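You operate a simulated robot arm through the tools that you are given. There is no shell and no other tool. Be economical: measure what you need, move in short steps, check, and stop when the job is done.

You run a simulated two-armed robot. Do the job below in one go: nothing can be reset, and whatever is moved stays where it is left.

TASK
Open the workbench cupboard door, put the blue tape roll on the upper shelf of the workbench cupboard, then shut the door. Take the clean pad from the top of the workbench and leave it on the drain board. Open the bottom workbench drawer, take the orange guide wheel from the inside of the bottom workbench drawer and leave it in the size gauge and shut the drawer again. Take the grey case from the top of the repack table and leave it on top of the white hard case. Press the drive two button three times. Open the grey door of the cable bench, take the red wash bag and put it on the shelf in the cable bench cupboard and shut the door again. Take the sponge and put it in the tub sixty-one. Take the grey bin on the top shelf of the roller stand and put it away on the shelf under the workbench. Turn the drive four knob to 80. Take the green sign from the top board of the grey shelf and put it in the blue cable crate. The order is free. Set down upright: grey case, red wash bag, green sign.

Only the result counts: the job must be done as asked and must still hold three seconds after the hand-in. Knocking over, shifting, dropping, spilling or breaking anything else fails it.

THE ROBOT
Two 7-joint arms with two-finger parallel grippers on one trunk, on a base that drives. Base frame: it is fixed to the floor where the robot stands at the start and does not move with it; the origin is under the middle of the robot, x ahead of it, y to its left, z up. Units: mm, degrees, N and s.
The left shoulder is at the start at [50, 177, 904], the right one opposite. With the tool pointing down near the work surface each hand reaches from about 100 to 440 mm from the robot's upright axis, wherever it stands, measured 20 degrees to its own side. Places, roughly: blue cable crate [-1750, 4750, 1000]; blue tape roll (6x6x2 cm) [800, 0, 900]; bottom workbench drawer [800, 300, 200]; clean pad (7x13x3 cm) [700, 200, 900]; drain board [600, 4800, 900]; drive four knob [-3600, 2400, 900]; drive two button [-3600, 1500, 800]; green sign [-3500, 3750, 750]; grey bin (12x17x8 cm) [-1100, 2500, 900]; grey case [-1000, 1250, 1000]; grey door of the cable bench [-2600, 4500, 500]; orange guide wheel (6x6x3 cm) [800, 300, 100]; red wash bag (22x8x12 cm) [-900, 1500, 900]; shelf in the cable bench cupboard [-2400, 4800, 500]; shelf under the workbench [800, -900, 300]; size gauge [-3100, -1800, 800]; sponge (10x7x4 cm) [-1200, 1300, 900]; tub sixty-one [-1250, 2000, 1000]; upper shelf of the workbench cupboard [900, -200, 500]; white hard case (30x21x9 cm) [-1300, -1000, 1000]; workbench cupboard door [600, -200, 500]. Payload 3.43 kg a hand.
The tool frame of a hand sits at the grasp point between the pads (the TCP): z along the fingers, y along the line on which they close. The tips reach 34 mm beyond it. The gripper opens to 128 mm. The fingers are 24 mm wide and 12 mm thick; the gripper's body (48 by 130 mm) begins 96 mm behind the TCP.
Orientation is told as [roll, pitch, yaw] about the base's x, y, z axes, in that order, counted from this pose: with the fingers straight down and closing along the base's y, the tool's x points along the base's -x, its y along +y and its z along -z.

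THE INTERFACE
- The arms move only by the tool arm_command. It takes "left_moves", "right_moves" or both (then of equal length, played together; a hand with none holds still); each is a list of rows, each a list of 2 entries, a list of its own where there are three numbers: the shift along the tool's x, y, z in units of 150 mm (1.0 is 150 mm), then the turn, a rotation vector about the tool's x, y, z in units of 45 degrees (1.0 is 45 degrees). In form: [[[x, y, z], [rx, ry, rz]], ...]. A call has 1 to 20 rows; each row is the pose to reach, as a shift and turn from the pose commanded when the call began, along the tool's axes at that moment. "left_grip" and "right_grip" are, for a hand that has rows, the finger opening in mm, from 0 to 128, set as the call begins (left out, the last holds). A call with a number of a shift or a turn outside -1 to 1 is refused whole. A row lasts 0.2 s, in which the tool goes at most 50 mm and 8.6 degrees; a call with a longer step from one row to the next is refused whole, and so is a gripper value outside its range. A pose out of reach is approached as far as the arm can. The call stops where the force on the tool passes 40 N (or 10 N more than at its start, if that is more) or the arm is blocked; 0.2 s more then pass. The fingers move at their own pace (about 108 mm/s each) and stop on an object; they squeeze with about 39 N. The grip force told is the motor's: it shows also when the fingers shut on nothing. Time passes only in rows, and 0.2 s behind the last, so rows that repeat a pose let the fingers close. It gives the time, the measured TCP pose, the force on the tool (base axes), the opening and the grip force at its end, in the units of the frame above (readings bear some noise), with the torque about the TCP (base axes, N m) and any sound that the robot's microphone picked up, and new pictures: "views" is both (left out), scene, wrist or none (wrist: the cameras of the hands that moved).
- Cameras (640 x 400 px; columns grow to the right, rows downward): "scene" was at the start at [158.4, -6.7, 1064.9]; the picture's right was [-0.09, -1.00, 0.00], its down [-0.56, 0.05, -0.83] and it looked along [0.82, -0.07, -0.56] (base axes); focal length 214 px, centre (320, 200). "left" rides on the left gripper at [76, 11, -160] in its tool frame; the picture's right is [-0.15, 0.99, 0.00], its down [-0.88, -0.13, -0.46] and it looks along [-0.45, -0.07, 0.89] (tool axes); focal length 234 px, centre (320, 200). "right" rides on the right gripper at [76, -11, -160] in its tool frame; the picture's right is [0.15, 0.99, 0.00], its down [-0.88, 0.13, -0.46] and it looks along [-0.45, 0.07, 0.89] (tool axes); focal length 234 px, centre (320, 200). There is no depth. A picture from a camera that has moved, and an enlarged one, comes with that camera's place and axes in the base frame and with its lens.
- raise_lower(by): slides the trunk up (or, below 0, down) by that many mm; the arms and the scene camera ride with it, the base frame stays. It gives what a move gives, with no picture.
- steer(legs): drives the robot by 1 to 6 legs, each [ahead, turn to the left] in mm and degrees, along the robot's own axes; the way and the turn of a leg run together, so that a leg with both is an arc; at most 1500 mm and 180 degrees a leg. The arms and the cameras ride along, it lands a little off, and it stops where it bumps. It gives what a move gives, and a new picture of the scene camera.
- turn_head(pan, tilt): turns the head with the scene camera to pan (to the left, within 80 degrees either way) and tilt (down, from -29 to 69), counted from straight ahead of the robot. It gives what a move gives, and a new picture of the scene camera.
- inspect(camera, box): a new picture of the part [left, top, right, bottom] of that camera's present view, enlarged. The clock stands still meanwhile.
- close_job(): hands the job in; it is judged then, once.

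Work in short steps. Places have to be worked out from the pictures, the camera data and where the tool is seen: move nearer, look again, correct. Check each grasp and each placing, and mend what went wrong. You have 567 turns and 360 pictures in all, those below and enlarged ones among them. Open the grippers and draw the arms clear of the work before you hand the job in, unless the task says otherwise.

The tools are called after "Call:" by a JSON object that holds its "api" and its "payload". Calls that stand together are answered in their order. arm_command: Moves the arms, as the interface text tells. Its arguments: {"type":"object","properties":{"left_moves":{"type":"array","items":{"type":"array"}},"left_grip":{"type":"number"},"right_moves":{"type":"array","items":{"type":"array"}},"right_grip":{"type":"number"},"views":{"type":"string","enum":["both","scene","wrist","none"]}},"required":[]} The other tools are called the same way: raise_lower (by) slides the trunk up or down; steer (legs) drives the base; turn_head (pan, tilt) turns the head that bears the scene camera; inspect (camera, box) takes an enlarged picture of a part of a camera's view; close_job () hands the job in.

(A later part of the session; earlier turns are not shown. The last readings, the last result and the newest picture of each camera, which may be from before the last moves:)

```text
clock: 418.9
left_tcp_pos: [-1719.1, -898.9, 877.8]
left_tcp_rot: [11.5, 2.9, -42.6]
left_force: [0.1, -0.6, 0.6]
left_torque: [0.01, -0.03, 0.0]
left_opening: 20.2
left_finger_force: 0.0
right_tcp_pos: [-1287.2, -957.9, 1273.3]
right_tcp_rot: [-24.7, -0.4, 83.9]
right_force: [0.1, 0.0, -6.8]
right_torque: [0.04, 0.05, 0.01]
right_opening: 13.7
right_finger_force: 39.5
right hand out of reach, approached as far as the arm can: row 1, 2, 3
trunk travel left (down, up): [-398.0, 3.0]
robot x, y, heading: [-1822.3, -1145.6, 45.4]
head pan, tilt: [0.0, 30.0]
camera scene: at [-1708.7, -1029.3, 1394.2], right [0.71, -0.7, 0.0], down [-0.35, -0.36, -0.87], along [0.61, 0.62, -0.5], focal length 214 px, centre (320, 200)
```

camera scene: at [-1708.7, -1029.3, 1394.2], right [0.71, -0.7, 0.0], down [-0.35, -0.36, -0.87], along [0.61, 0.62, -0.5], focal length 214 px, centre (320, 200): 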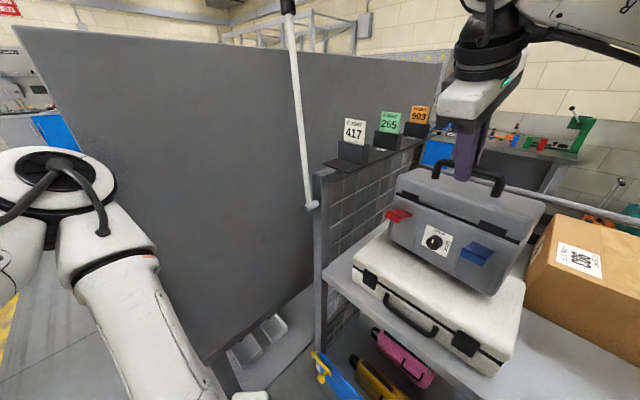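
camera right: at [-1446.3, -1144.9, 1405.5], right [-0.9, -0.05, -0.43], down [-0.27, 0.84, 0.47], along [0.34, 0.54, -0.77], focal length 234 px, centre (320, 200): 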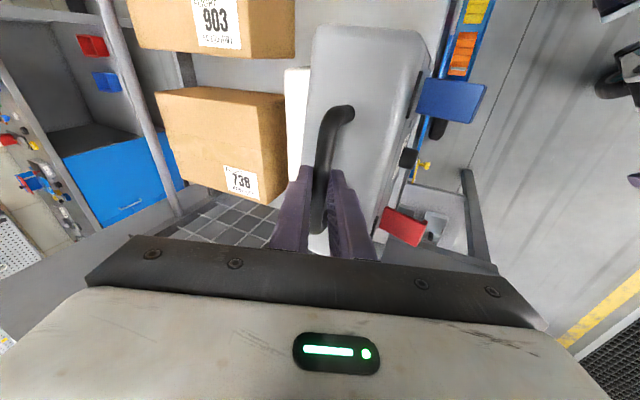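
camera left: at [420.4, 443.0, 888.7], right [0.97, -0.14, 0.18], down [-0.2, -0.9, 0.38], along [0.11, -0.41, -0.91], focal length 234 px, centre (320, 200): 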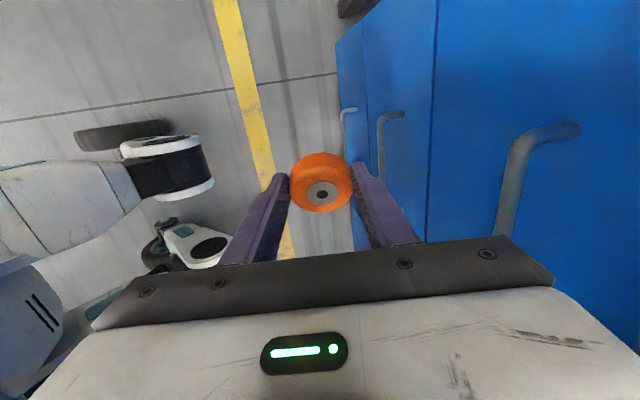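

Level and above the white case. I lower with the trunk in steps until contact.

Call:
{"api": "raise_lower", "payload": {"by": -25}}

Call:
{"api": "raise_lower", "payload": {"by": -8}}

Call:
{"api": "raise_lower", "payload": {"by": -8}}

```text
clock: 419.6
left_tcp_pos: [-1721.1, -900.9, 854.8]
left_tcp_rot: [11.6, 2.9, -42.6]
left_force: [0.1, -0.4, -0.5]
left_torque: [-0.01, 0.0, -0.03]
left_opening: 20.1
left_finger_force: 0.1
right_tcp_pos: [-1288.2, -963.2, 1252.8]
right_tcp_rot: [-25.2, -1.0, 83.5]
right_force: [1.5, -8.1, 21.3]
right_torque: [1.08, -0.35, -0.13]
right_opening: 13.6
right_finger_force: 39.5
trunk travel left (down, up): [-373.0, 28.0]
robot x, y, heading: [-1823.2, -1146.2, 45.4]
head pan, tilt: [0.0, 30.0]
```

```text
clock: 420.0
left_tcp_pos: [-1722.0, -900.3, 851.2]
left_tcp_rot: [11.5, 2.9, -42.6]
left_force: [0.5, -0.6, 0.0]
left_torque: [0.01, 0.03, -0.03]
left_opening: 19.9
left_finger_force: 0.0
right_tcp_pos: [-1287.1, -960.3, 1253.5]
right_tcp_rot: [-25.5, -1.3, 83.5]
right_force: [-2.6, -0.4, 10.9]
right_torque: [-0.15, -0.13, -0.37]
right_opening: 13.4
right_finger_force: 38.8
trunk travel left (down, up): [-371.0, 30.0]
robot x, y, heading: [-1821.9, -1146.1, 45.2]
head pan, tilt: [0.0, 30.0]
stopped: the force on the tool passed its limit (the readings are from after the stop); the commanded pose is now the measured one
```

```text
clock: 420.5
left_tcp_pos: [-1720.4, -899.8, 844.9]
left_tcp_rot: [11.5, 2.9, -42.7]
left_force: [1.2, 0.4, 0.1]
left_torque: [0.0, 0.03, -0.03]
left_opening: 20.0
left_finger_force: 0.1
right_tcp_pos: [-1286.7, -959.6, 1252.9]
right_tcp_rot: [-26.2, -2.0, 83.5]
right_force: [-3.8, -2.3, 9.2]
right_torque: [-0.58, 0.06, -0.11]
right_opening: 13.1
right_finger_force: 39.2
trunk travel left (down, up): [-364.0, 37.0]
robot x, y, heading: [-1822.3, -1143.2, 45.3]
head pan, tilt: [0.0, 30.0]
stopped: the force on the tool passed its limit (the readings are from after the stop); the commanded pose is now the measured one
```

Call:
{"api": "inspect", "payload": {"camera": "scene", "box": [300, 90, 620, 290]}}

```text
2.00 times, centred on (460, 190) of scene
camera zoom: at [-1710.3, -1030.3, 1360.4], right [0.71, -0.7, 0.0], down [-0.35, -0.36, -0.87], along [0.61, 0.62, -0.5], focal length 429 px, centre (40, 220)
```

zoom: 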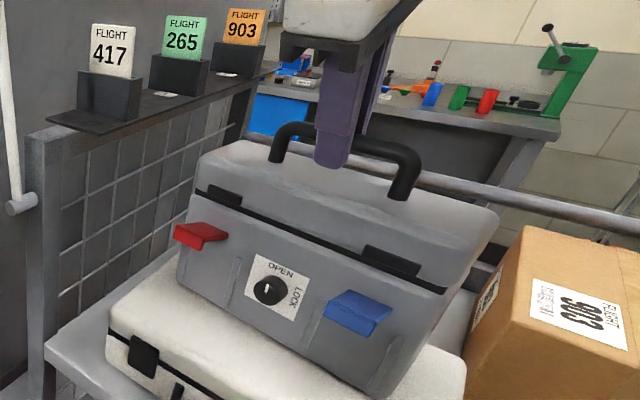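

It rests on the white case. I open the fingers and withdraw along the tool axis.

Call:
{"api": "arm_command", "payload": {"right_moves": [[[0, 0, 0], [0, 0, 0]], [[0, 0, 0], [0, 0, 0]], [[0, 0, -0.1], [0, 0, 0]], [[0, 0, -0.25], [0, 0, 0]], [[0, 0, -0.4], [0, 0, 0]]], "right_grip": 50, "views": "none"}}

Call:
{"api": "raise_lower", "payload": {"by": 35}}

Call:
{"api": "inspect", "payload": {"camera": "scene", "box": [300, 90, 620, 290]}}

```text
clock: 421.7
left_tcp_pos: [-1720.5, -900.3, 844.0]
left_tcp_rot: [11.4, 2.9, -42.6]
left_force: [-0.2, 0.4, -0.6]
left_torque: [-0.01, 0.02, 0.02]
left_opening: 20.1
left_finger_force: 0.0
right_tcp_pos: [-1307.8, -982.6, 1290.4]
right_tcp_rot: [-26.2, -2.0, 83.4]
right_force: [-1.1, 0.3, -0.8]
right_torque: [0.0, -0.02, -0.02]
right_opening: 50.1
right_finger_force: 0.0
right hand out of reach, approached as far as the arm can: row 3, 4, 5
trunk travel left (down, up): [-364.0, 37.0]
robot x, y, heading: [-1823.6, -1141.1, 45.3]
head pan, tilt: [0.0, 30.0]
```

```text
clock: 422.5
left_tcp_pos: [-1720.8, -898.7, 878.9]
left_tcp_rot: [11.4, 2.9, -42.5]
left_force: [-0.2, 1.0, -0.9]
left_torque: [0.01, -0.01, -0.02]
left_opening: 20.1
left_finger_force: 0.1
right_tcp_pos: [-1307.6, -980.8, 1325.8]
right_tcp_rot: [-26.2, -2.1, 83.3]
right_force: [-0.6, -0.3, -0.3]
right_torque: [0.0, 0.01, 0.01]
right_opening: 50.0
right_finger_force: 0.1
trunk travel left (down, up): [-399.0, 2.0]
robot x, y, heading: [-1821.0, -1147.4, 45.2]
head pan, tilt: [0.0, 30.0]
```

```text
2.00 times, centred on (460, 190) of scene
camera zoom: at [-1709.0, -1029.6, 1395.5], right [0.71, -0.7, 0.0], down [-0.35, -0.36, -0.87], along [0.61, 0.62, -0.5], focal length 429 px, centre (40, 220)
```

zoom: 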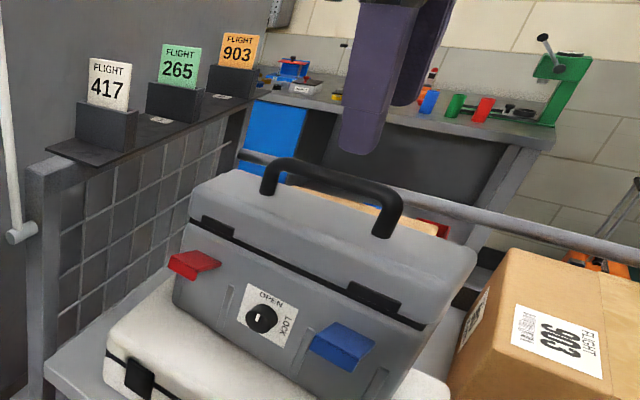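

The grey case stands on the white case. Now I back off slightly and turn round to find the wheel on the floor.

Call:
{"api": "steer", "payload": {"legs": [[-90, 0], [0, -172]]}}

Call:
{"api": "turn_head", "payload": {"pan": 20, "tilt": 60}}

```text
clock: 430.7
left_tcp_pos: [-1959.2, -1465.4, 879.3]
left_tcp_rot: [11.5, 2.9, 144.2]
left_force: [-0.2, 0.2, -0.5]
left_torque: [0.01, -0.03, -0.01]
left_opening: 19.9
left_finger_force: 0.1
right_tcp_pos: [-2376.9, -1434.2, 1325.1]
right_tcp_rot: [-26.0, -2.0, -89.7]
right_force: [-0.1, -1.2, -0.1]
right_torque: [0.0, -0.01, -0.01]
right_opening: 50.0
right_finger_force: 0.1
trunk travel left (down, up): [-399.0, 2.0]
robot x, y, heading: [-1887.2, -1213.3, -127.9]
head pan, tilt: [0.0, 30.0]
camera scene: at [-1983.7, -1335.4, 1395.5], right [-0.79, 0.61, 0.0], down [0.31, 0.4, -0.87], along [-0.53, -0.68, -0.5], focal length 214 px, centre (320, 200)
```

scene: 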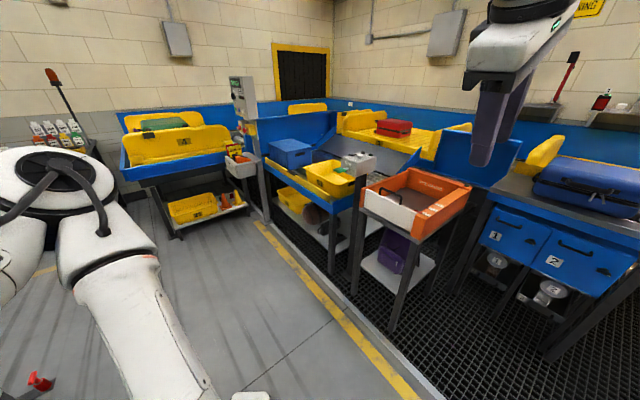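

```text
clock: 431.6
left_tcp_pos: [-1956.9, -1464.5, 879.5]
left_tcp_rot: [11.6, 2.8, 144.2]
left_force: [0.5, -0.5, -0.5]
left_torque: [-0.02, 0.0, 0.01]
left_opening: 20.0
left_finger_force: 0.0
right_tcp_pos: [-2377.1, -1432.2, 1325.6]
right_tcp_rot: [-26.1, -1.9, -89.7]
right_force: [-0.4, -0.1, -0.6]
right_torque: [-0.03, 0.01, 0.0]
right_opening: 50.0
right_finger_force: 0.1
trunk travel left (down, up): [-399.0, 2.0]
robot x, y, heading: [-1889.5, -1209.1, -127.6]
head pan, tilt: [20.0, 60.0]
camera scene: at [-1948.7, -1327.3, 1353.5], right [-0.95, 0.31, 0.0], down [0.26, 0.82, -0.5], along [-0.15, -0.48, -0.87], focal length 214 px, centre (320, 200)
```

scene: 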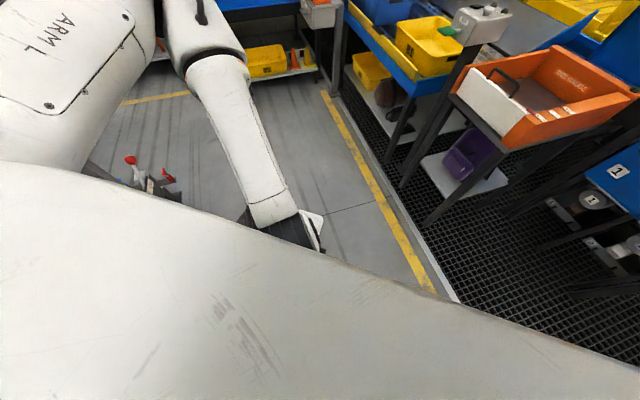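

Call:
{"api": "inspect", "payload": {"camera": "left", "box": [0, 0, 640, 400]}}

```text
1.00 times, centred on (320, 200) of left
camera zoom: at [-1890.3, -1488.2, 1041.0], right [-0.69, -0.7, 0.19], down [-0.6, 0.7, 0.38], along [-0.39, 0.15, -0.91], focal length 234 px, centre (320, 200)
```

zoom: 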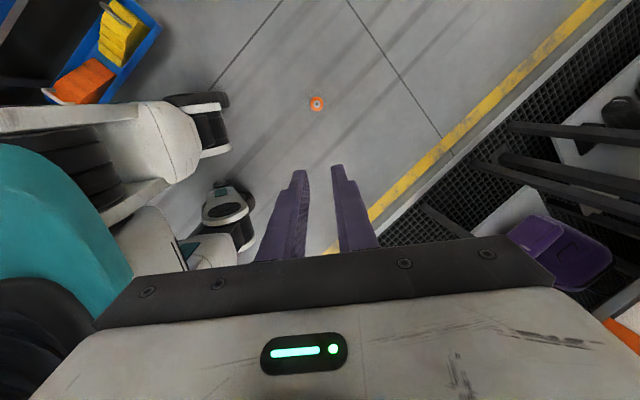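

Wheel found lying flat at ≈(−2017,−1614). I lower the trunk fully and roll the left hand back to its normal orientation.

Call:
{"api": "raise_lower", "payload": {"by": -398}}

Call:
{"api": "arm_command", "payload": {"left_moves": [[[0, 0.05, 0], [0, 0, -0.166]], [[0, 0.1, 0], [0, 0, -0.333]], [[0, 0.15, 0], [0, 0, -0.5]], [[0, 0.2, 0], [0, 0, -0.666]], [[0, 0.25, 0], [0, 0, -0.833]], [[0, 0.3, 0], [0, 0, -1.0]]], "left_grip": 100, "views": "none"}}

Call:
{"api": "arm_command", "payload": {"left_moves": [[[0, 0, 0], [0, 0, -0.166]], [[0, 0, 0], [0, 0, -0.333]], [[0, 0, 0], [0, 0, -0.5]], [[0, 0, 0], [0, 0, -0.666]], [[0, 0, 0], [0, 0, -0.833]], [[0, 0, 0], [0, 0, -1.0]]], "views": "wrist"}}

```text
clock: 435.4
left_tcp_pos: [-1957.3, -1465.3, 481.3]
left_tcp_rot: [11.5, 3.0, 144.2]
left_force: [-0.4, -0.7, 0.8]
left_torque: [0.03, -0.01, 0.01]
left_opening: 20.1
left_finger_force: 0.0
right_tcp_pos: [-2377.1, -1434.2, 927.9]
right_tcp_rot: [-26.1, -2.1, -89.7]
right_force: [0.3, 0.7, -0.1]
right_torque: [0.02, -0.05, -0.01]
right_opening: 49.9
right_finger_force: 0.1
trunk travel left (down, up): [-1.0, 400.0]
robot x, y, heading: [-1885.4, -1213.9, -127.9]
head pan, tilt: [20.0, 60.0]
```

```text
clock: 436.8
left_tcp_pos: [-1983.2, -1500.3, 491.2]
left_tcp_rot: [10.2, -6.0, -171.4]
left_force: [-0.1, 0.1, 0.1]
left_torque: [-0.01, -0.02, 0.0]
left_opening: 100.0
left_finger_force: 0.1
right_tcp_pos: [-2376.6, -1431.9, 927.6]
right_tcp_rot: [-26.0, -1.9, -89.7]
right_force: [-0.4, -0.1, -0.3]
right_torque: [-0.01, 0.01, 0.01]
right_opening: 50.0
right_finger_force: 0.1
trunk travel left (down, up): [-1.0, 400.0]
robot x, y, heading: [-1886.9, -1208.8, -127.7]
head pan, tilt: [20.0, 60.0]
```

```text
clock: 438.2
left_tcp_pos: [-1983.3, -1500.9, 491.0]
left_tcp_rot: [3.0, -11.5, -126.2]
left_force: [-0.3, -0.2, 0.3]
left_torque: [0.01, 0.01, 0.02]
left_opening: 99.9
left_finger_force: 0.0
right_tcp_pos: [-2376.7, -1432.6, 927.3]
right_tcp_rot: [-26.2, -2.1, -89.7]
right_force: [0.6, 1.0, -0.4]
right_torque: [-0.01, -0.02, -0.04]
right_opening: 50.1
right_finger_force: 0.1
trunk travel left (down, up): [-1.0, 400.0]
robot x, y, heading: [-1888.7, -1210.2, -127.6]
head pan, tilt: [20.0, 60.0]
camera left: at [-1918.5, -1417.5, 631.5], right [0.72, -0.69, 0.08], down [-0.58, -0.53, 0.61], along [-0.38, -0.49, -0.78], focal length 234 px, centre (320, 200)
```

left: 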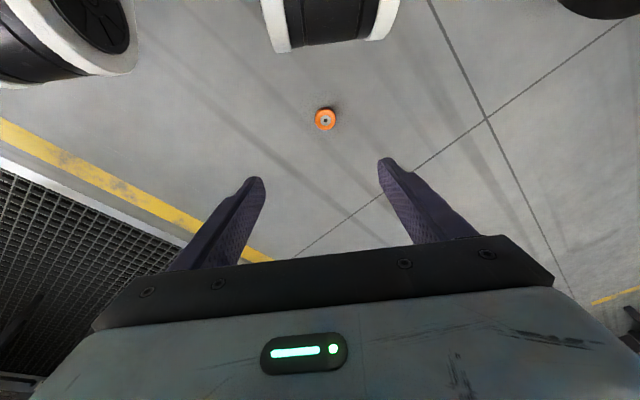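

Call:
{"api": "arm_command", "payload": {"left_moves": [[[-0.05, 0.03, 0.25], [0, 0, 0]], [[-0.1, 0.06, 0.5], [0, 0, 0]], [[-0.15, 0.1, 0.75], [0, 0, 0]], [[-0.2, 0.13, 0.99], [0, 0, 0]]], "views": "none"}}

Call:
{"api": "arm_command", "payload": {"left_moves": [[[-0.04, 0.03, 0.25], [0, 0, 0]], [[-0.08, 0.06, 0.5], [0, 0, 0]], [[-0.12, 0.09, 0.75], [0, 0, 0]], [[-0.15, 0.11, 0.95], [0, 0, 0]]], "views": "wrist"}}

```text
clock: 439.2
left_tcp_pos: [-1995.9, -1564.0, 350.3]
left_tcp_rot: [3.0, -11.5, -126.5]
left_force: [0.6, -0.3, -0.4]
left_torque: [-0.01, 0.0, 0.01]
left_opening: 100.1
left_finger_force: 0.0
right_tcp_pos: [-2377.4, -1432.7, 927.0]
right_tcp_rot: [-26.1, -2.0, -89.7]
right_force: [0.2, -0.6, 0.4]
right_torque: [-0.04, -0.01, -0.03]
right_opening: 50.0
right_finger_force: 0.0
trunk travel left (down, up): [-1.0, 400.0]
robot x, y, heading: [-1885.1, -1207.1, -127.6]
head pan, tilt: [20.0, 60.0]
```

```text
clock: 440.2
left_tcp_pos: [-2007.6, -1618.9, 216.0]
left_tcp_rot: [2.9, -11.4, -126.4]
left_force: [0.4, 0.0, 0.0]
left_torque: [0.01, -0.01, 0.01]
left_opening: 99.9
left_finger_force: 0.0
right_tcp_pos: [-2377.0, -1433.9, 927.3]
right_tcp_rot: [-26.1, -2.0, -89.7]
right_force: [-0.6, 1.2, 0.4]
right_torque: [0.0, -0.03, -0.01]
right_opening: 50.0
right_finger_force: 0.1
trunk travel left (down, up): [-1.0, 400.0]
robot x, y, heading: [-1886.7, -1208.4, -127.8]
head pan, tilt: [20.0, 60.0]
camera left: at [-1941.5, -1535.5, 357.8], right [0.72, -0.69, 0.08], down [-0.58, -0.53, 0.61], along [-0.38, -0.49, -0.79], focal length 234 px, centre (320, 200)
```

left: 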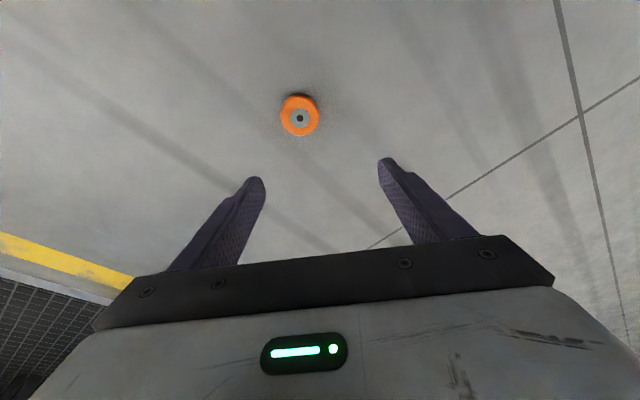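

Call:
{"api": "arm_command", "payload": {"left_moves": [[[0.05, -0.02, 0.25], [0, 0, 0]], [[0.1, -0.05, 0.5], [0, 0, 0]], [[0.14, -0.073, 0.72], [0, 0, 0]], [[0.167, -0.073, 0.88], [0, 0, 0]]], "views": "wrist"}}

```text
clock: 441.2
left_tcp_pos: [-2011.3, -1616.2, 81.8]
left_tcp_rot: [2.8, -11.5, -126.4]
left_force: [0.6, 0.1, -0.8]
left_torque: [0.02, -0.01, 0.02]
left_opening: 100.0
left_finger_force: 0.0
right_tcp_pos: [-2375.9, -1432.2, 926.8]
right_tcp_rot: [-26.1, -1.9, -89.7]
right_force: [-0.4, 0.6, 0.1]
right_torque: [0.01, 0.01, -0.02]
right_opening: 49.9
right_finger_force: 0.1
trunk travel left (down, up): [-1.0, 400.0]
robot x, y, heading: [-1887.7, -1208.4, -128.0]
head pan, tilt: [20.0, 60.0]
camera left: at [-1946.6, -1533.6, 223.7], right [0.72, -0.69, 0.08], down [-0.58, -0.53, 0.61], along [-0.39, -0.48, -0.79], focal length 234 px, centre (320, 200)
```

left: 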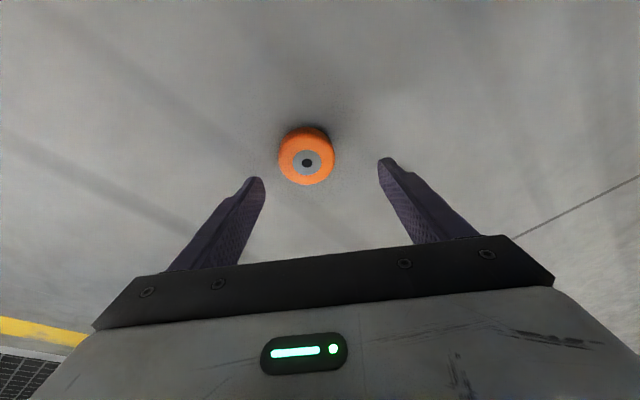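

Call:
{"api": "arm_command", "payload": {"left_moves": [[[0.03, -0.05, 0.13], [0, 0, 0]], [[0.066, -0.065, 0.27], [0, 0, 0]]], "left_grip": 84, "views": "none"}}

Call:
{"api": "arm_command", "payload": {"left_moves": [[[0, 0, 0], [0, 0, 0]], [[0, 0, 0], [0, 0, 0]], [[0, 0, 0], [0, 0, 0]]], "left_grip": 0, "views": "wrist"}}

```text
clock: 442.0
left_tcp_pos: [-2021.5, -1625.1, 86.3]
left_tcp_rot: [3.7, -13.5, -126.2]
left_force: [-0.2, -1.3, 1.6]
left_torque: [0.0, -0.03, 0.0]
left_opening: 84.2
left_finger_force: 0.1
left hand out of reach, approached as far as the arm can: row 1, 2
right_tcp_pos: [-2376.9, -1432.0, 928.0]
right_tcp_rot: [-26.2, -2.1, -89.8]
right_force: [0.3, -0.6, 0.3]
right_torque: [0.02, 0.01, 0.0]
right_opening: 50.0
right_finger_force: 0.1
trunk travel left (down, up): [-1.0, 400.0]
robot x, y, heading: [-1885.6, -1208.2, -128.0]
head pan, tilt: [20.0, 60.0]
stopped in row 2 (left hand): the arm was blocked; the commanded pose is now the measured one
```

```text
clock: 442.8
left_tcp_pos: [-2022.4, -1624.3, 85.7]
left_tcp_rot: [3.7, -13.5, -126.1]
left_force: [0.5, -0.1, 0.0]
left_torque: [-0.02, -0.01, -0.01]
left_opening: 0.3
left_finger_force: 33.4
right_tcp_pos: [-2376.7, -1432.3, 928.2]
right_tcp_rot: [-26.2, -2.1, -89.8]
right_force: [0.7, 0.4, 0.0]
right_torque: [0.0, 0.0, -0.01]
right_opening: 50.0
right_finger_force: 0.1
trunk travel left (down, up): [-1.0, 400.0]
robot x, y, heading: [-1884.5, -1210.3, -127.8]
head pan, tilt: [20.0, 60.0]
camera left: at [-1955.2, -1536.5, 223.1], right [0.72, -0.68, 0.1], down [-0.57, -0.51, 0.64], along [-0.39, -0.52, -0.76], focal length 234 px, centre (320, 200)
```

left: 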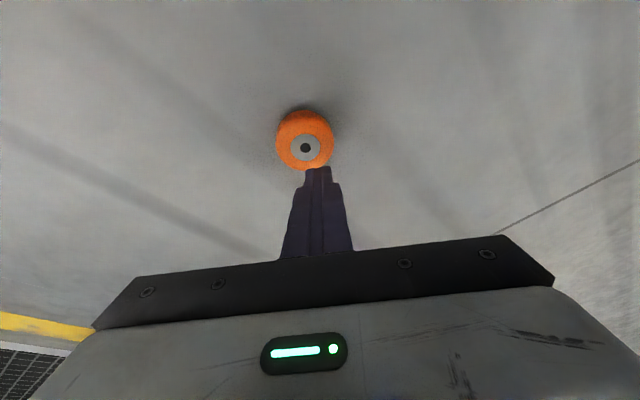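

The arm can't go lower this far out. I raise, pull the hand back ~85 mm and drive forward 80 mm so the wheel is closer in.

Call:
{"api": "arm_command", "payload": {"left_moves": [[[0, 0, -0.25], [0, 0, 0]], [[0.1, 0, -0.5], [0, 0.07, 0]], [[0.35, 0, -0.5], [0, 0.15, 0]], [[0.55, 0, -0.5], [0, 0.25, 0]]], "left_grip": 90, "views": "none"}}

Call:
{"api": "steer", "payload": {"legs": [[80, 0]]}}

Call:
{"api": "inspect", "payload": {"camera": "left", "box": [0, 0, 640, 400]}}

```text
clock: 443.6
left_tcp_pos: [-1996.1, -1595.7, 152.5]
left_tcp_rot: [4.3, -9.7, -125.3]
left_force: [0.2, -1.5, -1.2]
left_torque: [0.1, 0.05, -0.1]
left_opening: 90.1
left_finger_force: 0.1
right_tcp_pos: [-2376.6, -1432.6, 927.5]
right_tcp_rot: [-26.1, -2.0, -89.8]
right_force: [-0.1, -0.6, 0.4]
right_torque: [0.0, 0.0, -0.01]
right_opening: 50.2
right_finger_force: 0.2
trunk travel left (down, up): [-1.0, 400.0]
robot x, y, heading: [-1883.4, -1209.7, -127.5]
head pan, tilt: [20.0, 60.0]
stopped in row 3 (left hand): the force on the tool passed its limit (the readings are from after the stop); the commanded pose is now the measured one
```

```text
clock: 444.6
left_tcp_pos: [-2045.7, -1659.0, 153.8]
left_tcp_rot: [4.3, -9.7, -125.3]
left_force: [-1.3, -2.1, -0.1]
left_torque: [0.58, -0.08, -0.19]
left_opening: 90.2
left_finger_force: 0.1
right_tcp_pos: [-2425.0, -1496.6, 927.6]
right_tcp_rot: [-26.2, -1.9, -89.6]
right_force: [0.4, -0.8, -0.1]
right_torque: [0.01, 0.03, -0.02]
right_opening: 50.2
right_finger_force: 0.0
trunk travel left (down, up): [-1.0, 400.0]
robot x, y, heading: [-1938.3, -1272.5, -127.7]
head pan, tilt: [20.0, 60.0]
camera scene: at [-1997.4, -1390.5, 955.5], right [-0.95, 0.3, 0.0], down [0.26, 0.82, -0.5], along [-0.15, -0.48, -0.87], focal length 214 px, centre (320, 200)
```

scene: 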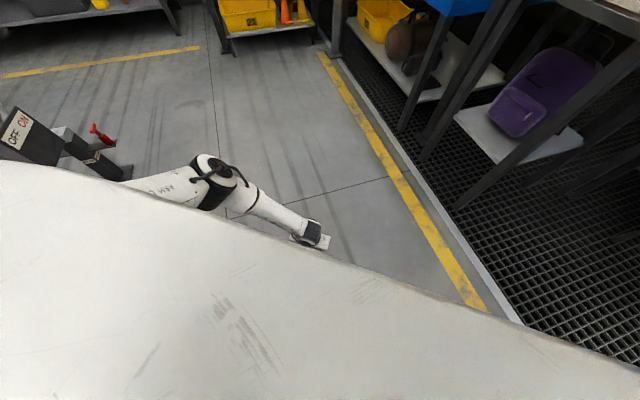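

```text
1.00 times, centred on (320, 200) of left
camera zoom: at [-1987.6, -1576.2, 297.2], right [0.73, -0.68, 0.1], down [-0.59, -0.55, 0.59], along [-0.35, -0.48, -0.8], focal length 234 px, centre (320, 200)
```

zoom: 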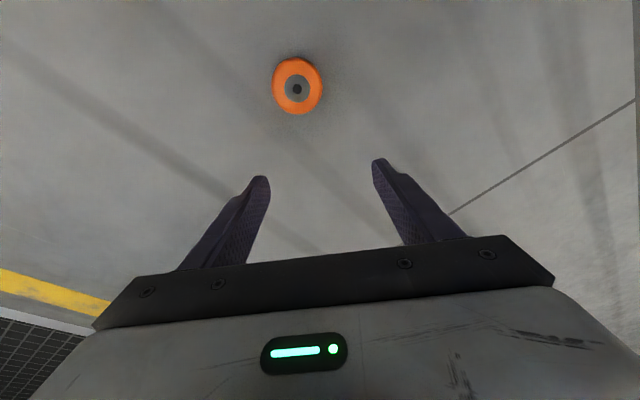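

The wrist camera and base legs prevent going lower in front. I'll pick it at the robot's left side instead: raise the trunk, back off a little and turn right 52° so that the wheel lies beside the base.

Call:
{"api": "raise_lower", "payload": {"by": 200}}

Call:
{"api": "steer", "payload": {"legs": [[-70, 0], [0, -52]]}}

Call:
{"api": "inspect", "payload": {"camera": "left", "box": [0, 0, 640, 400]}}

```text
clock: 446.8
left_tcp_pos: [-2046.2, -1658.7, 352.6]
left_tcp_rot: [4.2, -9.6, -125.3]
left_force: [-1.1, 0.4, 0.3]
left_torque: [-0.02, -0.03, 0.02]
left_opening: 90.2
left_finger_force: 0.0
right_tcp_pos: [-2426.0, -1496.6, 1126.7]
right_tcp_rot: [-26.1, -2.0, -89.7]
right_force: [0.7, -0.4, 0.5]
right_torque: [0.04, 0.01, 0.0]
right_opening: 50.2
right_finger_force: 0.1
trunk travel left (down, up): [-201.0, 200.0]
robot x, y, heading: [-1935.6, -1272.1, -127.8]
head pan, tilt: [20.0, 60.0]
```

```text
clock: 450.2
left_tcp_pos: [-2264.9, -1367.4, 352.4]
left_tcp_rot: [4.1, -9.7, -177.4]
left_force: [-0.6, 0.0, -0.1]
left_torque: [0.0, 0.0, 0.0]
left_opening: 90.2
left_finger_force: 0.1
right_tcp_pos: [-2370.5, -968.4, 1127.4]
right_tcp_rot: [-26.1, -2.0, -141.8]
right_force: [-0.1, 0.4, -0.2]
right_torque: [0.02, 0.01, 0.0]
right_opening: 50.0
right_finger_force: 0.1
trunk travel left (down, up): [-201.0, 200.0]
robot x, y, heading: [-1887.9, -1215.1, -179.4]
head pan, tilt: [20.0, 60.0]
camera scene: at [-2024.2, -1240.0, 1155.5], right [-0.35, 0.94, 0.0], down [0.81, 0.3, -0.5], along [-0.47, -0.17, -0.87], focal length 214 px, centre (320, 200)
```

scene: 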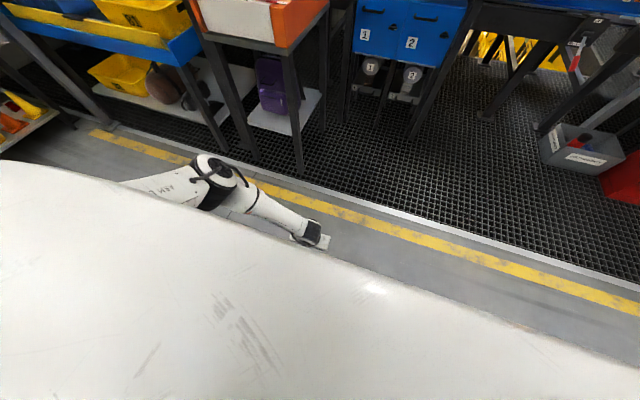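

```text
1.00 times, centred on (320, 200) of left
camera zoom: at [-2163.4, -1362.8, 497.2], right [-0.08, -0.99, 0.1], down [-0.8, 0.12, 0.59], along [-0.59, -0.03, -0.8], focal length 234 px, centre (320, 200)
```

zoom: 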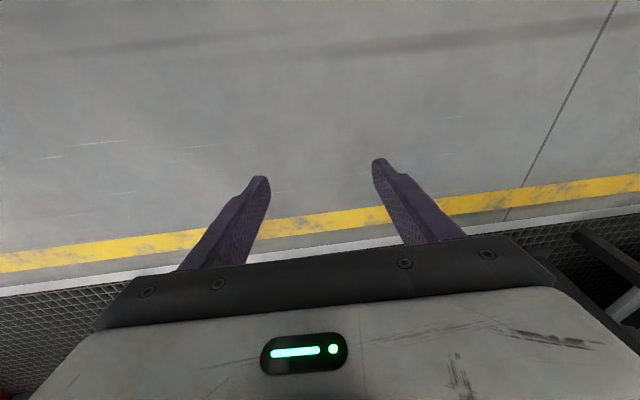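

Wheel is now at fwd ≈132, left ≈398. I swing the left hand out to the side.

Call:
{"api": "arm_command", "payload": {"left_moves": [[[0.1, 0.2, 0], [0, 0, 0]], [[0.25, 0.4, 0], [0, 0, 0]], [[0.4, 0.6, 0], [0, 0, 0]], [[0.6, 0.8, 0], [0, 0, 0]], [[0.8, 0.95, 0], [0, 0.1, 0]]], "views": "none"}}

Call:
{"api": "arm_command", "payload": {"left_moves": [[[0.16, 0.16, 0], [0, 0, 0]], [[0.32, 0.32, 0], [0, 0, 0]], [[0.48, 0.48, 0], [0, 0, 0]], [[0.64, 0.62, 0], [0, 0, 0]], [[0.8, 0.68, 0], [0, 0, 0]]], "views": "wrist"}}

```text
clock: 451.4
left_tcp_pos: [-2137.4, -1503.9, 343.6]
left_tcp_rot: [4.0, -5.3, -176.9]
left_force: [0.3, 0.9, 0.0]
left_torque: [0.03, 0.01, 0.02]
left_opening: 89.7
left_finger_force: 0.0
right_tcp_pos: [-2370.0, -969.3, 1128.2]
right_tcp_rot: [-26.1, -2.0, -141.9]
right_force: [0.9, 0.2, -0.7]
right_torque: [-0.02, 0.0, 0.03]
right_opening: 49.7
right_finger_force: 0.1
trunk travel left (down, up): [-201.0, 200.0]
robot x, y, heading: [-1892.7, -1215.9, -179.5]
head pan, tilt: [20.0, 60.0]
```

```text
clock: 452.6
left_tcp_pos: [-2086.7, -1547.8, 342.2]
left_tcp_rot: [4.1, -5.2, -176.9]
left_force: [1.0, 0.0, 0.3]
left_torque: [-0.03, 0.0, 0.02]
left_opening: 90.1
left_finger_force: 0.0
left hand out of reach, approached as far as the arm can: row 3, 4, 5
right_tcp_pos: [-2370.7, -968.0, 1127.2]
right_tcp_rot: [-26.1, -2.0, -141.7]
right_force: [-0.4, 0.3, 0.1]
right_torque: [0.0, -0.02, -0.02]
right_opening: 50.4
right_finger_force: 0.1
trunk travel left (down, up): [-201.0, 200.0]
robot x, y, heading: [-1895.5, -1216.1, -179.9]
head pan, tilt: [20.0, 60.0]
camera left: at [-1997.4, -1544.0, 493.3], right [-0.09, -0.99, 0.08], down [-0.84, 0.12, 0.52], along [-0.53, -0.03, -0.85], focal length 234 px, centre (320, 200)
```

left: 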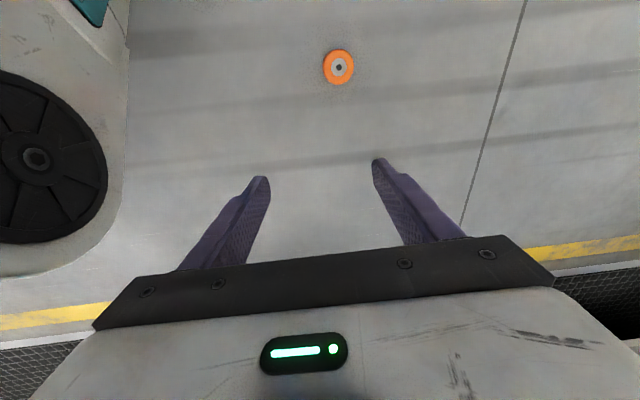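

Call:
{"api": "steer", "payload": {"legs": [[-70, 0]]}}

Call:
{"api": "arm_command", "payload": {"left_moves": [[[0, 0.12, 0.15], [0, 0, 0]], [[0, 0.24, 0.3], [0, 0, 0]], [[0, 0.36, 0.45], [0, 0, 0]], [[0, 0.45, 0.6], [0, 0, 0]]], "views": "wrist"}}

```text
clock: 453.8
left_tcp_pos: [-2016.1, -1547.4, 341.1]
left_tcp_rot: [4.2, -5.2, -176.9]
left_force: [0.2, 0.5, 0.6]
left_torque: [0.03, 0.02, 0.0]
left_opening: 90.0
left_finger_force: 0.0
right_tcp_pos: [-2299.9, -968.1, 1128.3]
right_tcp_rot: [-26.2, -2.2, -141.8]
right_force: [0.5, -0.3, -0.9]
right_torque: [0.03, 0.02, 0.0]
right_opening: 50.1
right_finger_force: 0.1
trunk travel left (down, up): [-201.0, 200.0]
robot x, y, heading: [-1822.1, -1219.2, -179.6]
head pan, tilt: [20.0, 60.0]
stopped in leg 1: the robot was blocked; the commanded pose is now the measured one
camera scene: at [-1954.2, -1239.6, 1155.5], right [-0.35, 0.94, 0.0], down [0.81, 0.3, -0.5], along [-0.47, -0.17, -0.87], focal length 214 px, centre (320, 200)
```

scene: 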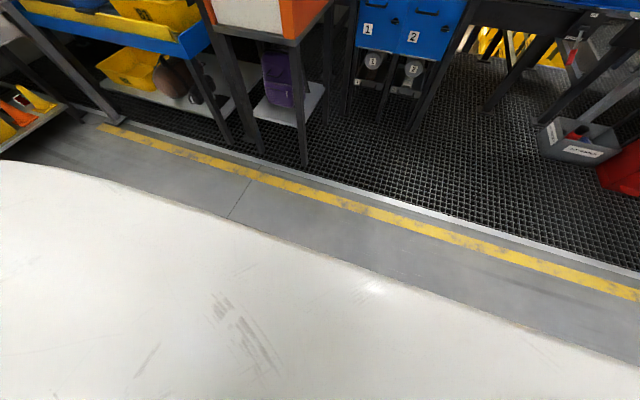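

```text
clock: 454.8
left_tcp_pos: [-2022.2, -1622.5, 256.8]
left_tcp_rot: [4.1, -5.2, -177.0]
left_force: [0.6, -0.5, 0.5]
left_torque: [0.01, 0.0, 0.0]
left_opening: 89.9
left_finger_force: 0.1
right_tcp_pos: [-2300.2, -966.9, 1128.1]
right_tcp_rot: [-26.2, -2.1, -141.7]
right_force: [0.4, 1.0, 0.7]
right_torque: [-0.01, 0.0, 0.02]
right_opening: 49.8
right_finger_force: 0.1
trunk travel left (down, up): [-201.0, 200.0]
robot x, y, heading: [-1821.7, -1216.3, -179.5]
head pan, tilt: [20.0, 60.0]
camera left: at [-1931.6, -1618.1, 408.6], right [-0.09, -0.99, 0.08], down [-0.84, 0.12, 0.52], along [-0.53, -0.03, -0.85], focal length 234 px, centre (320, 200)
```

left: 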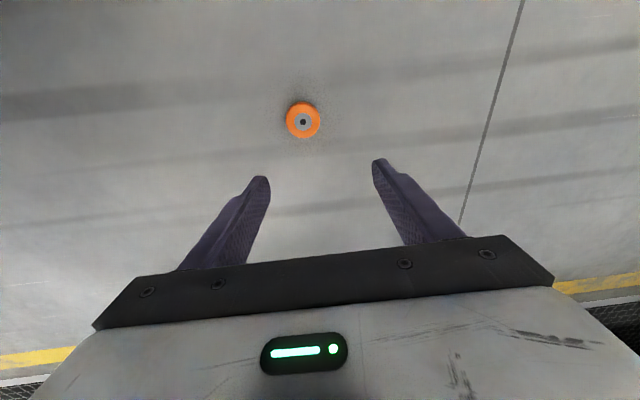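

Hand is right above the wheel. I lower the trunk 185 mm.

Call:
{"api": "raise_lower", "payload": {"by": -185}}

Call:
{"api": "inspect", "payload": {"camera": "left", "box": [160, 60, 480, 260]}}

```text
clock: 456.8
left_tcp_pos: [-2021.7, -1623.2, 72.5]
left_tcp_rot: [4.1, -5.2, -177.0]
left_force: [-0.8, -0.5, 0.0]
left_torque: [0.02, -0.02, -0.02]
left_opening: 90.1
left_finger_force: 0.0
right_tcp_pos: [-2299.4, -967.0, 943.2]
right_tcp_rot: [-26.2, -2.2, -141.6]
right_force: [-0.4, -0.4, -0.8]
right_torque: [-0.02, 0.0, 0.01]
right_opening: 50.1
right_finger_force: 0.0
trunk travel left (down, up): [-16.0, 385.0]
robot x, y, heading: [-1819.9, -1215.7, -179.5]
head pan, tilt: [20.0, 60.0]
```

```text
2.00 times, centred on (320, 160) of left
camera zoom: at [-1931.5, -1617.9, 223.8], right [-0.09, -0.99, 0.08], down [-0.84, 0.12, 0.52], along [-0.53, -0.03, -0.85], focal length 468 px, centre (320, 280)
```

zoom: 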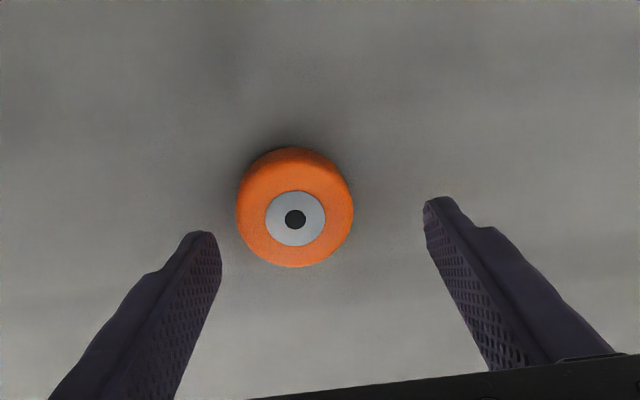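

Call:
{"api": "arm_command", "payload": {"left_moves": [[[0, -0.045, 0.05], [0, 0, 0]], [[0, -0.045, 0.11], [0, 0, 0]]], "views": "none"}}

Call:
{"api": "raise_lower", "payload": {"by": -15}}

Call:
{"api": "inspect", "payload": {"camera": "left", "box": [160, 60, 480, 260]}}

```text
clock: 457.4
left_tcp_pos: [-2023.1, -1617.5, 55.2]
left_tcp_rot: [4.3, -5.3, -177.0]
left_force: [-0.3, 0.3, 0.4]
left_torque: [-0.01, 0.01, 0.0]
left_opening: 89.9
left_finger_force: 0.1
right_tcp_pos: [-2300.9, -967.5, 943.7]
right_tcp_rot: [-26.2, -2.1, -141.7]
right_force: [0.3, 0.1, 0.0]
right_torque: [0.04, 0.0, 0.01]
right_opening: 49.9
right_finger_force: 0.1
trunk travel left (down, up): [-16.0, 385.0]
robot x, y, heading: [-1821.9, -1218.2, -179.8]
head pan, tilt: [20.0, 60.0]
```

```text
clock: 458.0
left_tcp_pos: [-2023.0, -1617.7, 40.3]
left_tcp_rot: [4.1, -5.3, -177.0]
left_force: [-0.1, 0.3, 0.7]
left_torque: [0.01, 0.0, -0.01]
left_opening: 90.0
left_finger_force: 0.0
right_tcp_pos: [-2300.0, -967.1, 928.6]
right_tcp_rot: [-26.2, -2.0, -141.7]
right_force: [0.5, -0.4, 0.0]
right_torque: [0.0, 0.01, -0.01]
right_opening: 50.1
right_finger_force: 0.1
trunk travel left (down, up): [-1.0, 400.0]
robot x, y, heading: [-1820.4, -1221.0, -179.8]
head pan, tilt: [20.0, 60.0]
```

```text
2.00 times, centred on (320, 160) of left
camera zoom: at [-1933.3, -1612.5, 191.8], right [-0.09, -0.99, 0.08], down [-0.84, 0.12, 0.52], along [-0.53, -0.03, -0.85], focal length 468 px, centre (320, 280)
```

zoom: 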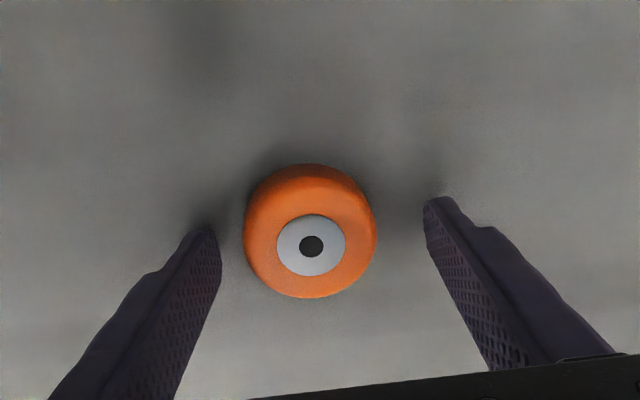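

Well centred, tips ~5 mm above the floor. Close and lift.

Call:
{"api": "arm_command", "payload": {"left_moves": [[[0, 0, 0], [0, 0, 0]], [[0, 0, 0], [0, 0, 0]], [[0, 0, 0], [0, 0, 0]]], "left_grip": 0, "views": "none"}}

Call:
{"api": "raise_lower", "payload": {"by": 200}}

Call:
{"api": "inspect", "payload": {"camera": "left", "box": [160, 60, 480, 260]}}

```text
clock: 458.8
left_tcp_pos: [-2024.1, -1615.7, 39.7]
left_tcp_rot: [4.1, -5.2, -176.9]
left_force: [-0.3, 0.2, -0.6]
left_torque: [0.01, 0.02, 0.02]
left_opening: 54.0
left_finger_force: 39.3
right_tcp_pos: [-2299.7, -966.8, 928.9]
right_tcp_rot: [-26.2, -2.2, -141.6]
right_force: [0.2, 0.5, -0.6]
right_torque: [0.02, -0.01, -0.01]
right_opening: 50.0
right_finger_force: 0.0
trunk travel left (down, up): [-1.0, 400.0]
robot x, y, heading: [-1821.6, -1216.4, -179.6]
head pan, tilt: [20.0, 60.0]
```

```text
clock: 461.0
left_tcp_pos: [-2023.8, -1616.0, 239.2]
left_tcp_rot: [4.1, -5.2, -176.9]
left_force: [0.8, -0.1, 0.4]
left_torque: [0.03, -0.02, -0.02]
left_opening: 54.1
left_finger_force: 39.6
right_tcp_pos: [-2300.6, -966.8, 1129.3]
right_tcp_rot: [-26.2, -2.1, -141.8]
right_force: [-0.1, 0.1, 0.7]
right_torque: [0.01, 0.02, 0.03]
right_opening: 49.9
right_finger_force: 0.1
trunk travel left (down, up): [-201.0, 200.0]
robot x, y, heading: [-1820.4, -1216.3, -180.0]
head pan, tilt: [20.0, 60.0]
```

```text
2.00 times, centred on (320, 160) of left
camera zoom: at [-1933.3, -1612.6, 391.7], right [-0.09, -0.99, 0.08], down [-0.84, 0.12, 0.52], along [-0.53, -0.03, -0.85], focal length 468 px, centre (320, 280)
```

zoom: 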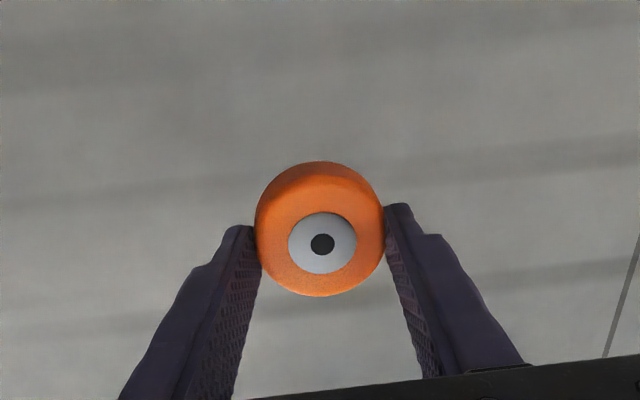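

Wheel recovered (54 mm). Now I look toward (−3100,−1800) for the size gauge.

Call:
{"api": "turn_head", "payload": {"pan": 27, "tilt": 20}}

Call:
{"api": "inspect", "payload": {"camera": "scene", "box": [200, 120, 440, 270]}}

```text
clock: 462.1
left_tcp_pos: [-2022.6, -1617.2, 239.4]
left_tcp_rot: [4.1, -5.3, -177.1]
left_force: [0.0, -0.4, -0.6]
left_torque: [0.03, 0.03, -0.01]
left_opening: 54.0
left_finger_force: 38.7
right_tcp_pos: [-2300.2, -968.0, 1128.7]
right_tcp_rot: [-26.1, -2.1, -141.7]
right_force: [-0.5, 0.4, -0.9]
right_torque: [-0.01, 0.03, 0.03]
right_opening: 50.3
right_finger_force: 0.1
trunk travel left (down, up): [-201.0, 200.0]
robot x, y, heading: [-1821.2, -1217.8, -179.9]
head pan, tilt: [27.0, 20.0]
camera scene: at [-1974.6, -1259.2, 1213.5], right [-0.46, 0.89, 0.0], down [0.3, 0.16, -0.94], along [-0.84, -0.43, -0.34], focal length 214 px, centre (320, 200)
```

scene: 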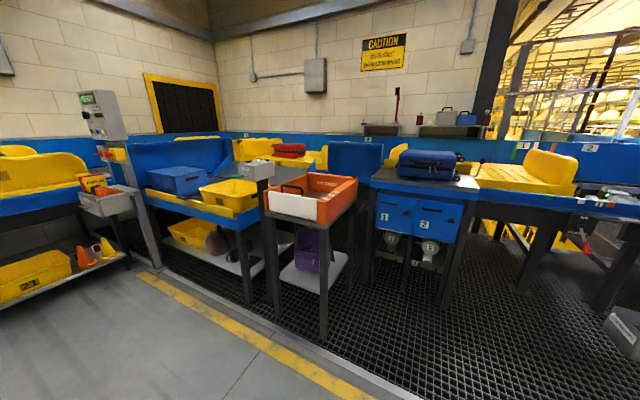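

```text
2.67 times, centred on (320, 195) of scene
camera zoom: at [-1974.6, -1259.2, 1213.5], right [-0.46, 0.89, 0.0], down [0.3, 0.16, -0.94], along [-0.84, -0.43, -0.34], focal length 572 px, centre (320, 213)
```

zoom: 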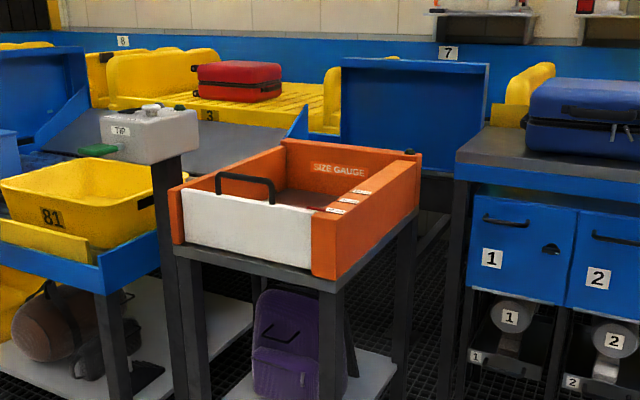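

The orange "SIZE GAUGE" tray is at x −2790…−3250, y −2006…−1640, rim ≈875. I raise the trunk and bring the left hand up and forward.

Call:
{"api": "raise_lower", "payload": {"by": 190}}

Call:
{"api": "arm_command", "payload": {"left_moves": [[[-0.1, -0.08, -0.2], [0, 0, 0]], [[-0.2, -0.16, -0.4], [0, 0, 0]], [[-0.3, -0.24, -0.6], [0, 0, 0]], [[-0.4, -0.32, -0.8], [0, 0, 0]], [[-0.5, -0.4, -1.0], [0, 0, 0]]], "views": "none"}}

Call:
{"api": "arm_command", "payload": {"left_moves": [[[-0.1, -0.08, -0.2], [0, 0, 0]], [[-0.2, -0.16, -0.4], [0, 0, 0]], [[-0.3, -0.24, -0.6], [0, 0, 0]], [[-0.4, -0.32, -0.8], [0, 0, 0]], [[-0.5, -0.4, -1.0], [0, 0, 0]]], "views": "none"}}

Call:
{"api": "arm_command", "payload": {"left_moves": [[[-0.1, -0.08, -0.2], [0, -0.05, 0]], [[-0.2, -0.16, -0.4], [0, -0.1, 0]], [[-0.3, -0.24, -0.6], [0, -0.15, 0]], [[-0.4, -0.32, -0.8], [0, -0.2, 0]], [[-0.5, -0.4, -1.0], [0, -0.25, 0]]], "views": "none"}}

```text
clock: 464.2
left_tcp_pos: [-2023.3, -1617.3, 430.8]
left_tcp_rot: [4.1, -5.3, -177.0]
left_force: [-0.3, -0.3, -0.5]
left_torque: [0.02, -0.02, -0.01]
left_opening: 54.1
left_finger_force: 38.1
right_tcp_pos: [-2301.3, -968.1, 1316.8]
right_tcp_rot: [-26.3, -2.1, -141.7]
right_force: [0.7, 0.3, 0.7]
right_torque: [0.01, 0.03, 0.0]
right_opening: 49.9
right_finger_force: 0.0
trunk travel left (down, up): [-391.0, 10.0]
robot x, y, heading: [-1824.5, -1217.4, -179.7]
head pan, tilt: [27.0, 20.0]
```

```text
clock: 465.4
left_tcp_pos: [-2089.6, -1550.3, 581.6]
left_tcp_rot: [4.2, -5.2, -176.9]
left_force: [0.0, 0.8, -0.8]
left_torque: [0.01, 0.01, -0.01]
left_opening: 54.1
left_finger_force: 38.8
right_tcp_pos: [-2300.2, -968.4, 1317.6]
right_tcp_rot: [-26.2, -2.0, -141.8]
right_force: [-0.2, -0.4, -0.7]
right_torque: [-0.01, 0.0, 0.0]
right_opening: 49.9
right_finger_force: 0.1
trunk travel left (down, up): [-391.0, 10.0]
robot x, y, heading: [-1823.4, -1218.8, -179.5]
head pan, tilt: [27.0, 20.0]
```

```text
clock: 466.6
left_tcp_pos: [-2153.0, -1482.4, 732.6]
left_tcp_rot: [4.2, -5.3, -176.8]
left_force: [-0.4, -0.1, -1.1]
left_torque: [0.02, 0.02, 0.02]
left_opening: 54.1
left_finger_force: 39.2
right_tcp_pos: [-2300.6, -967.0, 1318.7]
right_tcp_rot: [-26.2, -2.1, -141.7]
right_force: [-0.7, -0.3, 0.6]
right_torque: [-0.06, -0.04, -0.01]
right_opening: 50.0
right_finger_force: 0.0
trunk travel left (down, up): [-391.0, 10.0]
robot x, y, heading: [-1821.8, -1219.1, -179.7]
head pan, tilt: [27.0, 20.0]
```

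```text
clock: 467.8
left_tcp_pos: [-2219.8, -1415.6, 884.9]
left_tcp_rot: [4.4, -16.4, -177.8]
left_force: [-0.3, -0.2, -0.9]
left_torque: [-0.02, -0.02, -0.01]
left_opening: 53.9
left_finger_force: 38.8
right_tcp_pos: [-2300.2, -968.4, 1316.3]
right_tcp_rot: [-26.1, -2.0, -141.7]
right_force: [1.0, 0.3, -0.1]
right_torque: [0.01, 0.03, 0.03]
right_opening: 49.9
right_finger_force: 0.0
trunk travel left (down, up): [-391.0, 10.0]
robot x, y, heading: [-1822.7, -1217.9, -179.6]
head pan, tilt: [27.0, 20.0]
```

Call:
{"api": "arm_command", "payload": {"left_moves": [[[-0.2, 0, -0.14], [0, -0.08, 0]], [[-0.4, 0, -0.28], [0, -0.16, 0]], [[-0.6, 0, -0.42], [0, -0.25, 0]], [[-0.8, 0, -0.58], [0, -0.35, 0]]], "views": "none"}}

Call:
{"api": "steer", "payload": {"legs": [[0, 43], [600, 0], [0, -43]]}}

Call:
{"api": "turn_head", "payload": {"pan": 10, "tilt": 30}}

```text
clock: 468.8
left_tcp_pos: [-2310.4, -1413.4, 1003.0]
left_tcp_rot: [4.9, -32.0, -179.2]
left_force: [-0.1, 0.9, -1.3]
left_torque: [0.02, 0.0, -0.03]
left_opening: 54.3
left_finger_force: 39.2
right_tcp_pos: [-2301.5, -967.9, 1318.0]
right_tcp_rot: [-26.2, -2.1, -141.7]
right_force: [0.1, 0.4, 0.9]
right_torque: [0.0, 0.01, -0.01]
right_opening: 50.2
right_finger_force: 0.1
trunk travel left (down, up): [-391.0, 10.0]
robot x, y, heading: [-1823.8, -1214.7, -179.8]
head pan, tilt: [27.0, 20.0]
```

```text
clock: 476.1
left_tcp_pos: [-2746.1, -1831.5, 1000.6]
left_tcp_rot: [4.8, -32.0, -179.0]
left_force: [0.6, -0.3, -1.2]
left_torque: [-0.02, 0.03, -0.03]
left_opening: 53.8
left_finger_force: 39.4
right_tcp_pos: [-2738.2, -1385.4, 1317.4]
right_tcp_rot: [-26.1, -2.0, -141.4]
right_force: [0.1, -0.2, -0.5]
right_torque: [-0.01, 0.0, -0.03]
right_opening: 49.8
right_finger_force: 0.1
trunk travel left (down, up): [-391.0, 10.0]
robot x, y, heading: [-2257.9, -1631.0, -179.6]
head pan, tilt: [27.0, 20.0]
camera scene: at [-2410.5, -1674.5, 1403.6], right [-0.46, 0.89, 0.0], down [0.3, 0.16, -0.94], along [-0.83, -0.43, -0.34], focal length 214 px, centre (320, 200)
```

scene: 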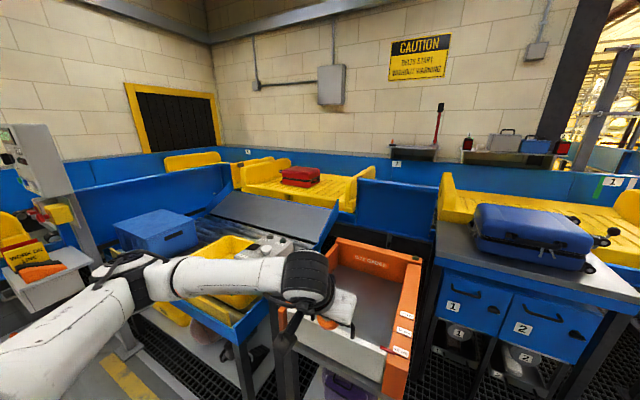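

```text
clock: 476.9
left_tcp_pos: [-2746.0, -1830.6, 1001.9]
left_tcp_rot: [5.0, -32.2, -178.9]
left_force: [-0.3, -0.4, 0.0]
left_torque: [-0.04, 0.02, -0.06]
left_opening: 54.3
left_finger_force: 38.7
right_tcp_pos: [-2737.9, -1384.6, 1318.4]
right_tcp_rot: [-26.3, -2.2, -141.4]
right_force: [-0.7, 1.0, 0.5]
right_torque: [-0.01, 0.0, -0.03]
right_opening: 49.9
right_finger_force: 0.0
trunk travel left (down, up): [-391.0, 10.0]
robot x, y, heading: [-2259.3, -1632.9, -179.2]
head pan, tilt: [10.0, 30.0]
camera scene: at [-2416.9, -1648.3, 1387.6], right [-0.18, 0.98, 0.0], down [0.49, 0.09, -0.87], along [-0.85, -0.16, -0.5], focal length 214 px, centre (320, 200)
```

scene: 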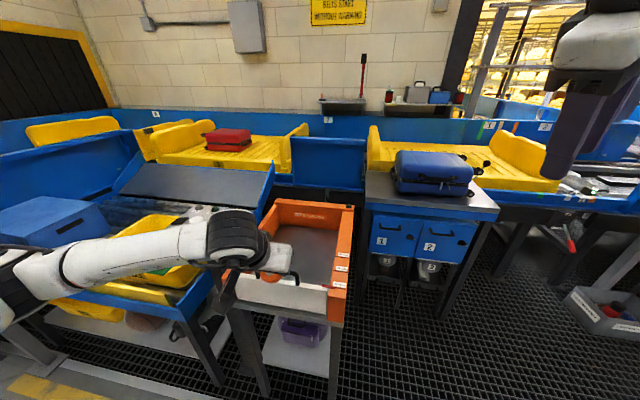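

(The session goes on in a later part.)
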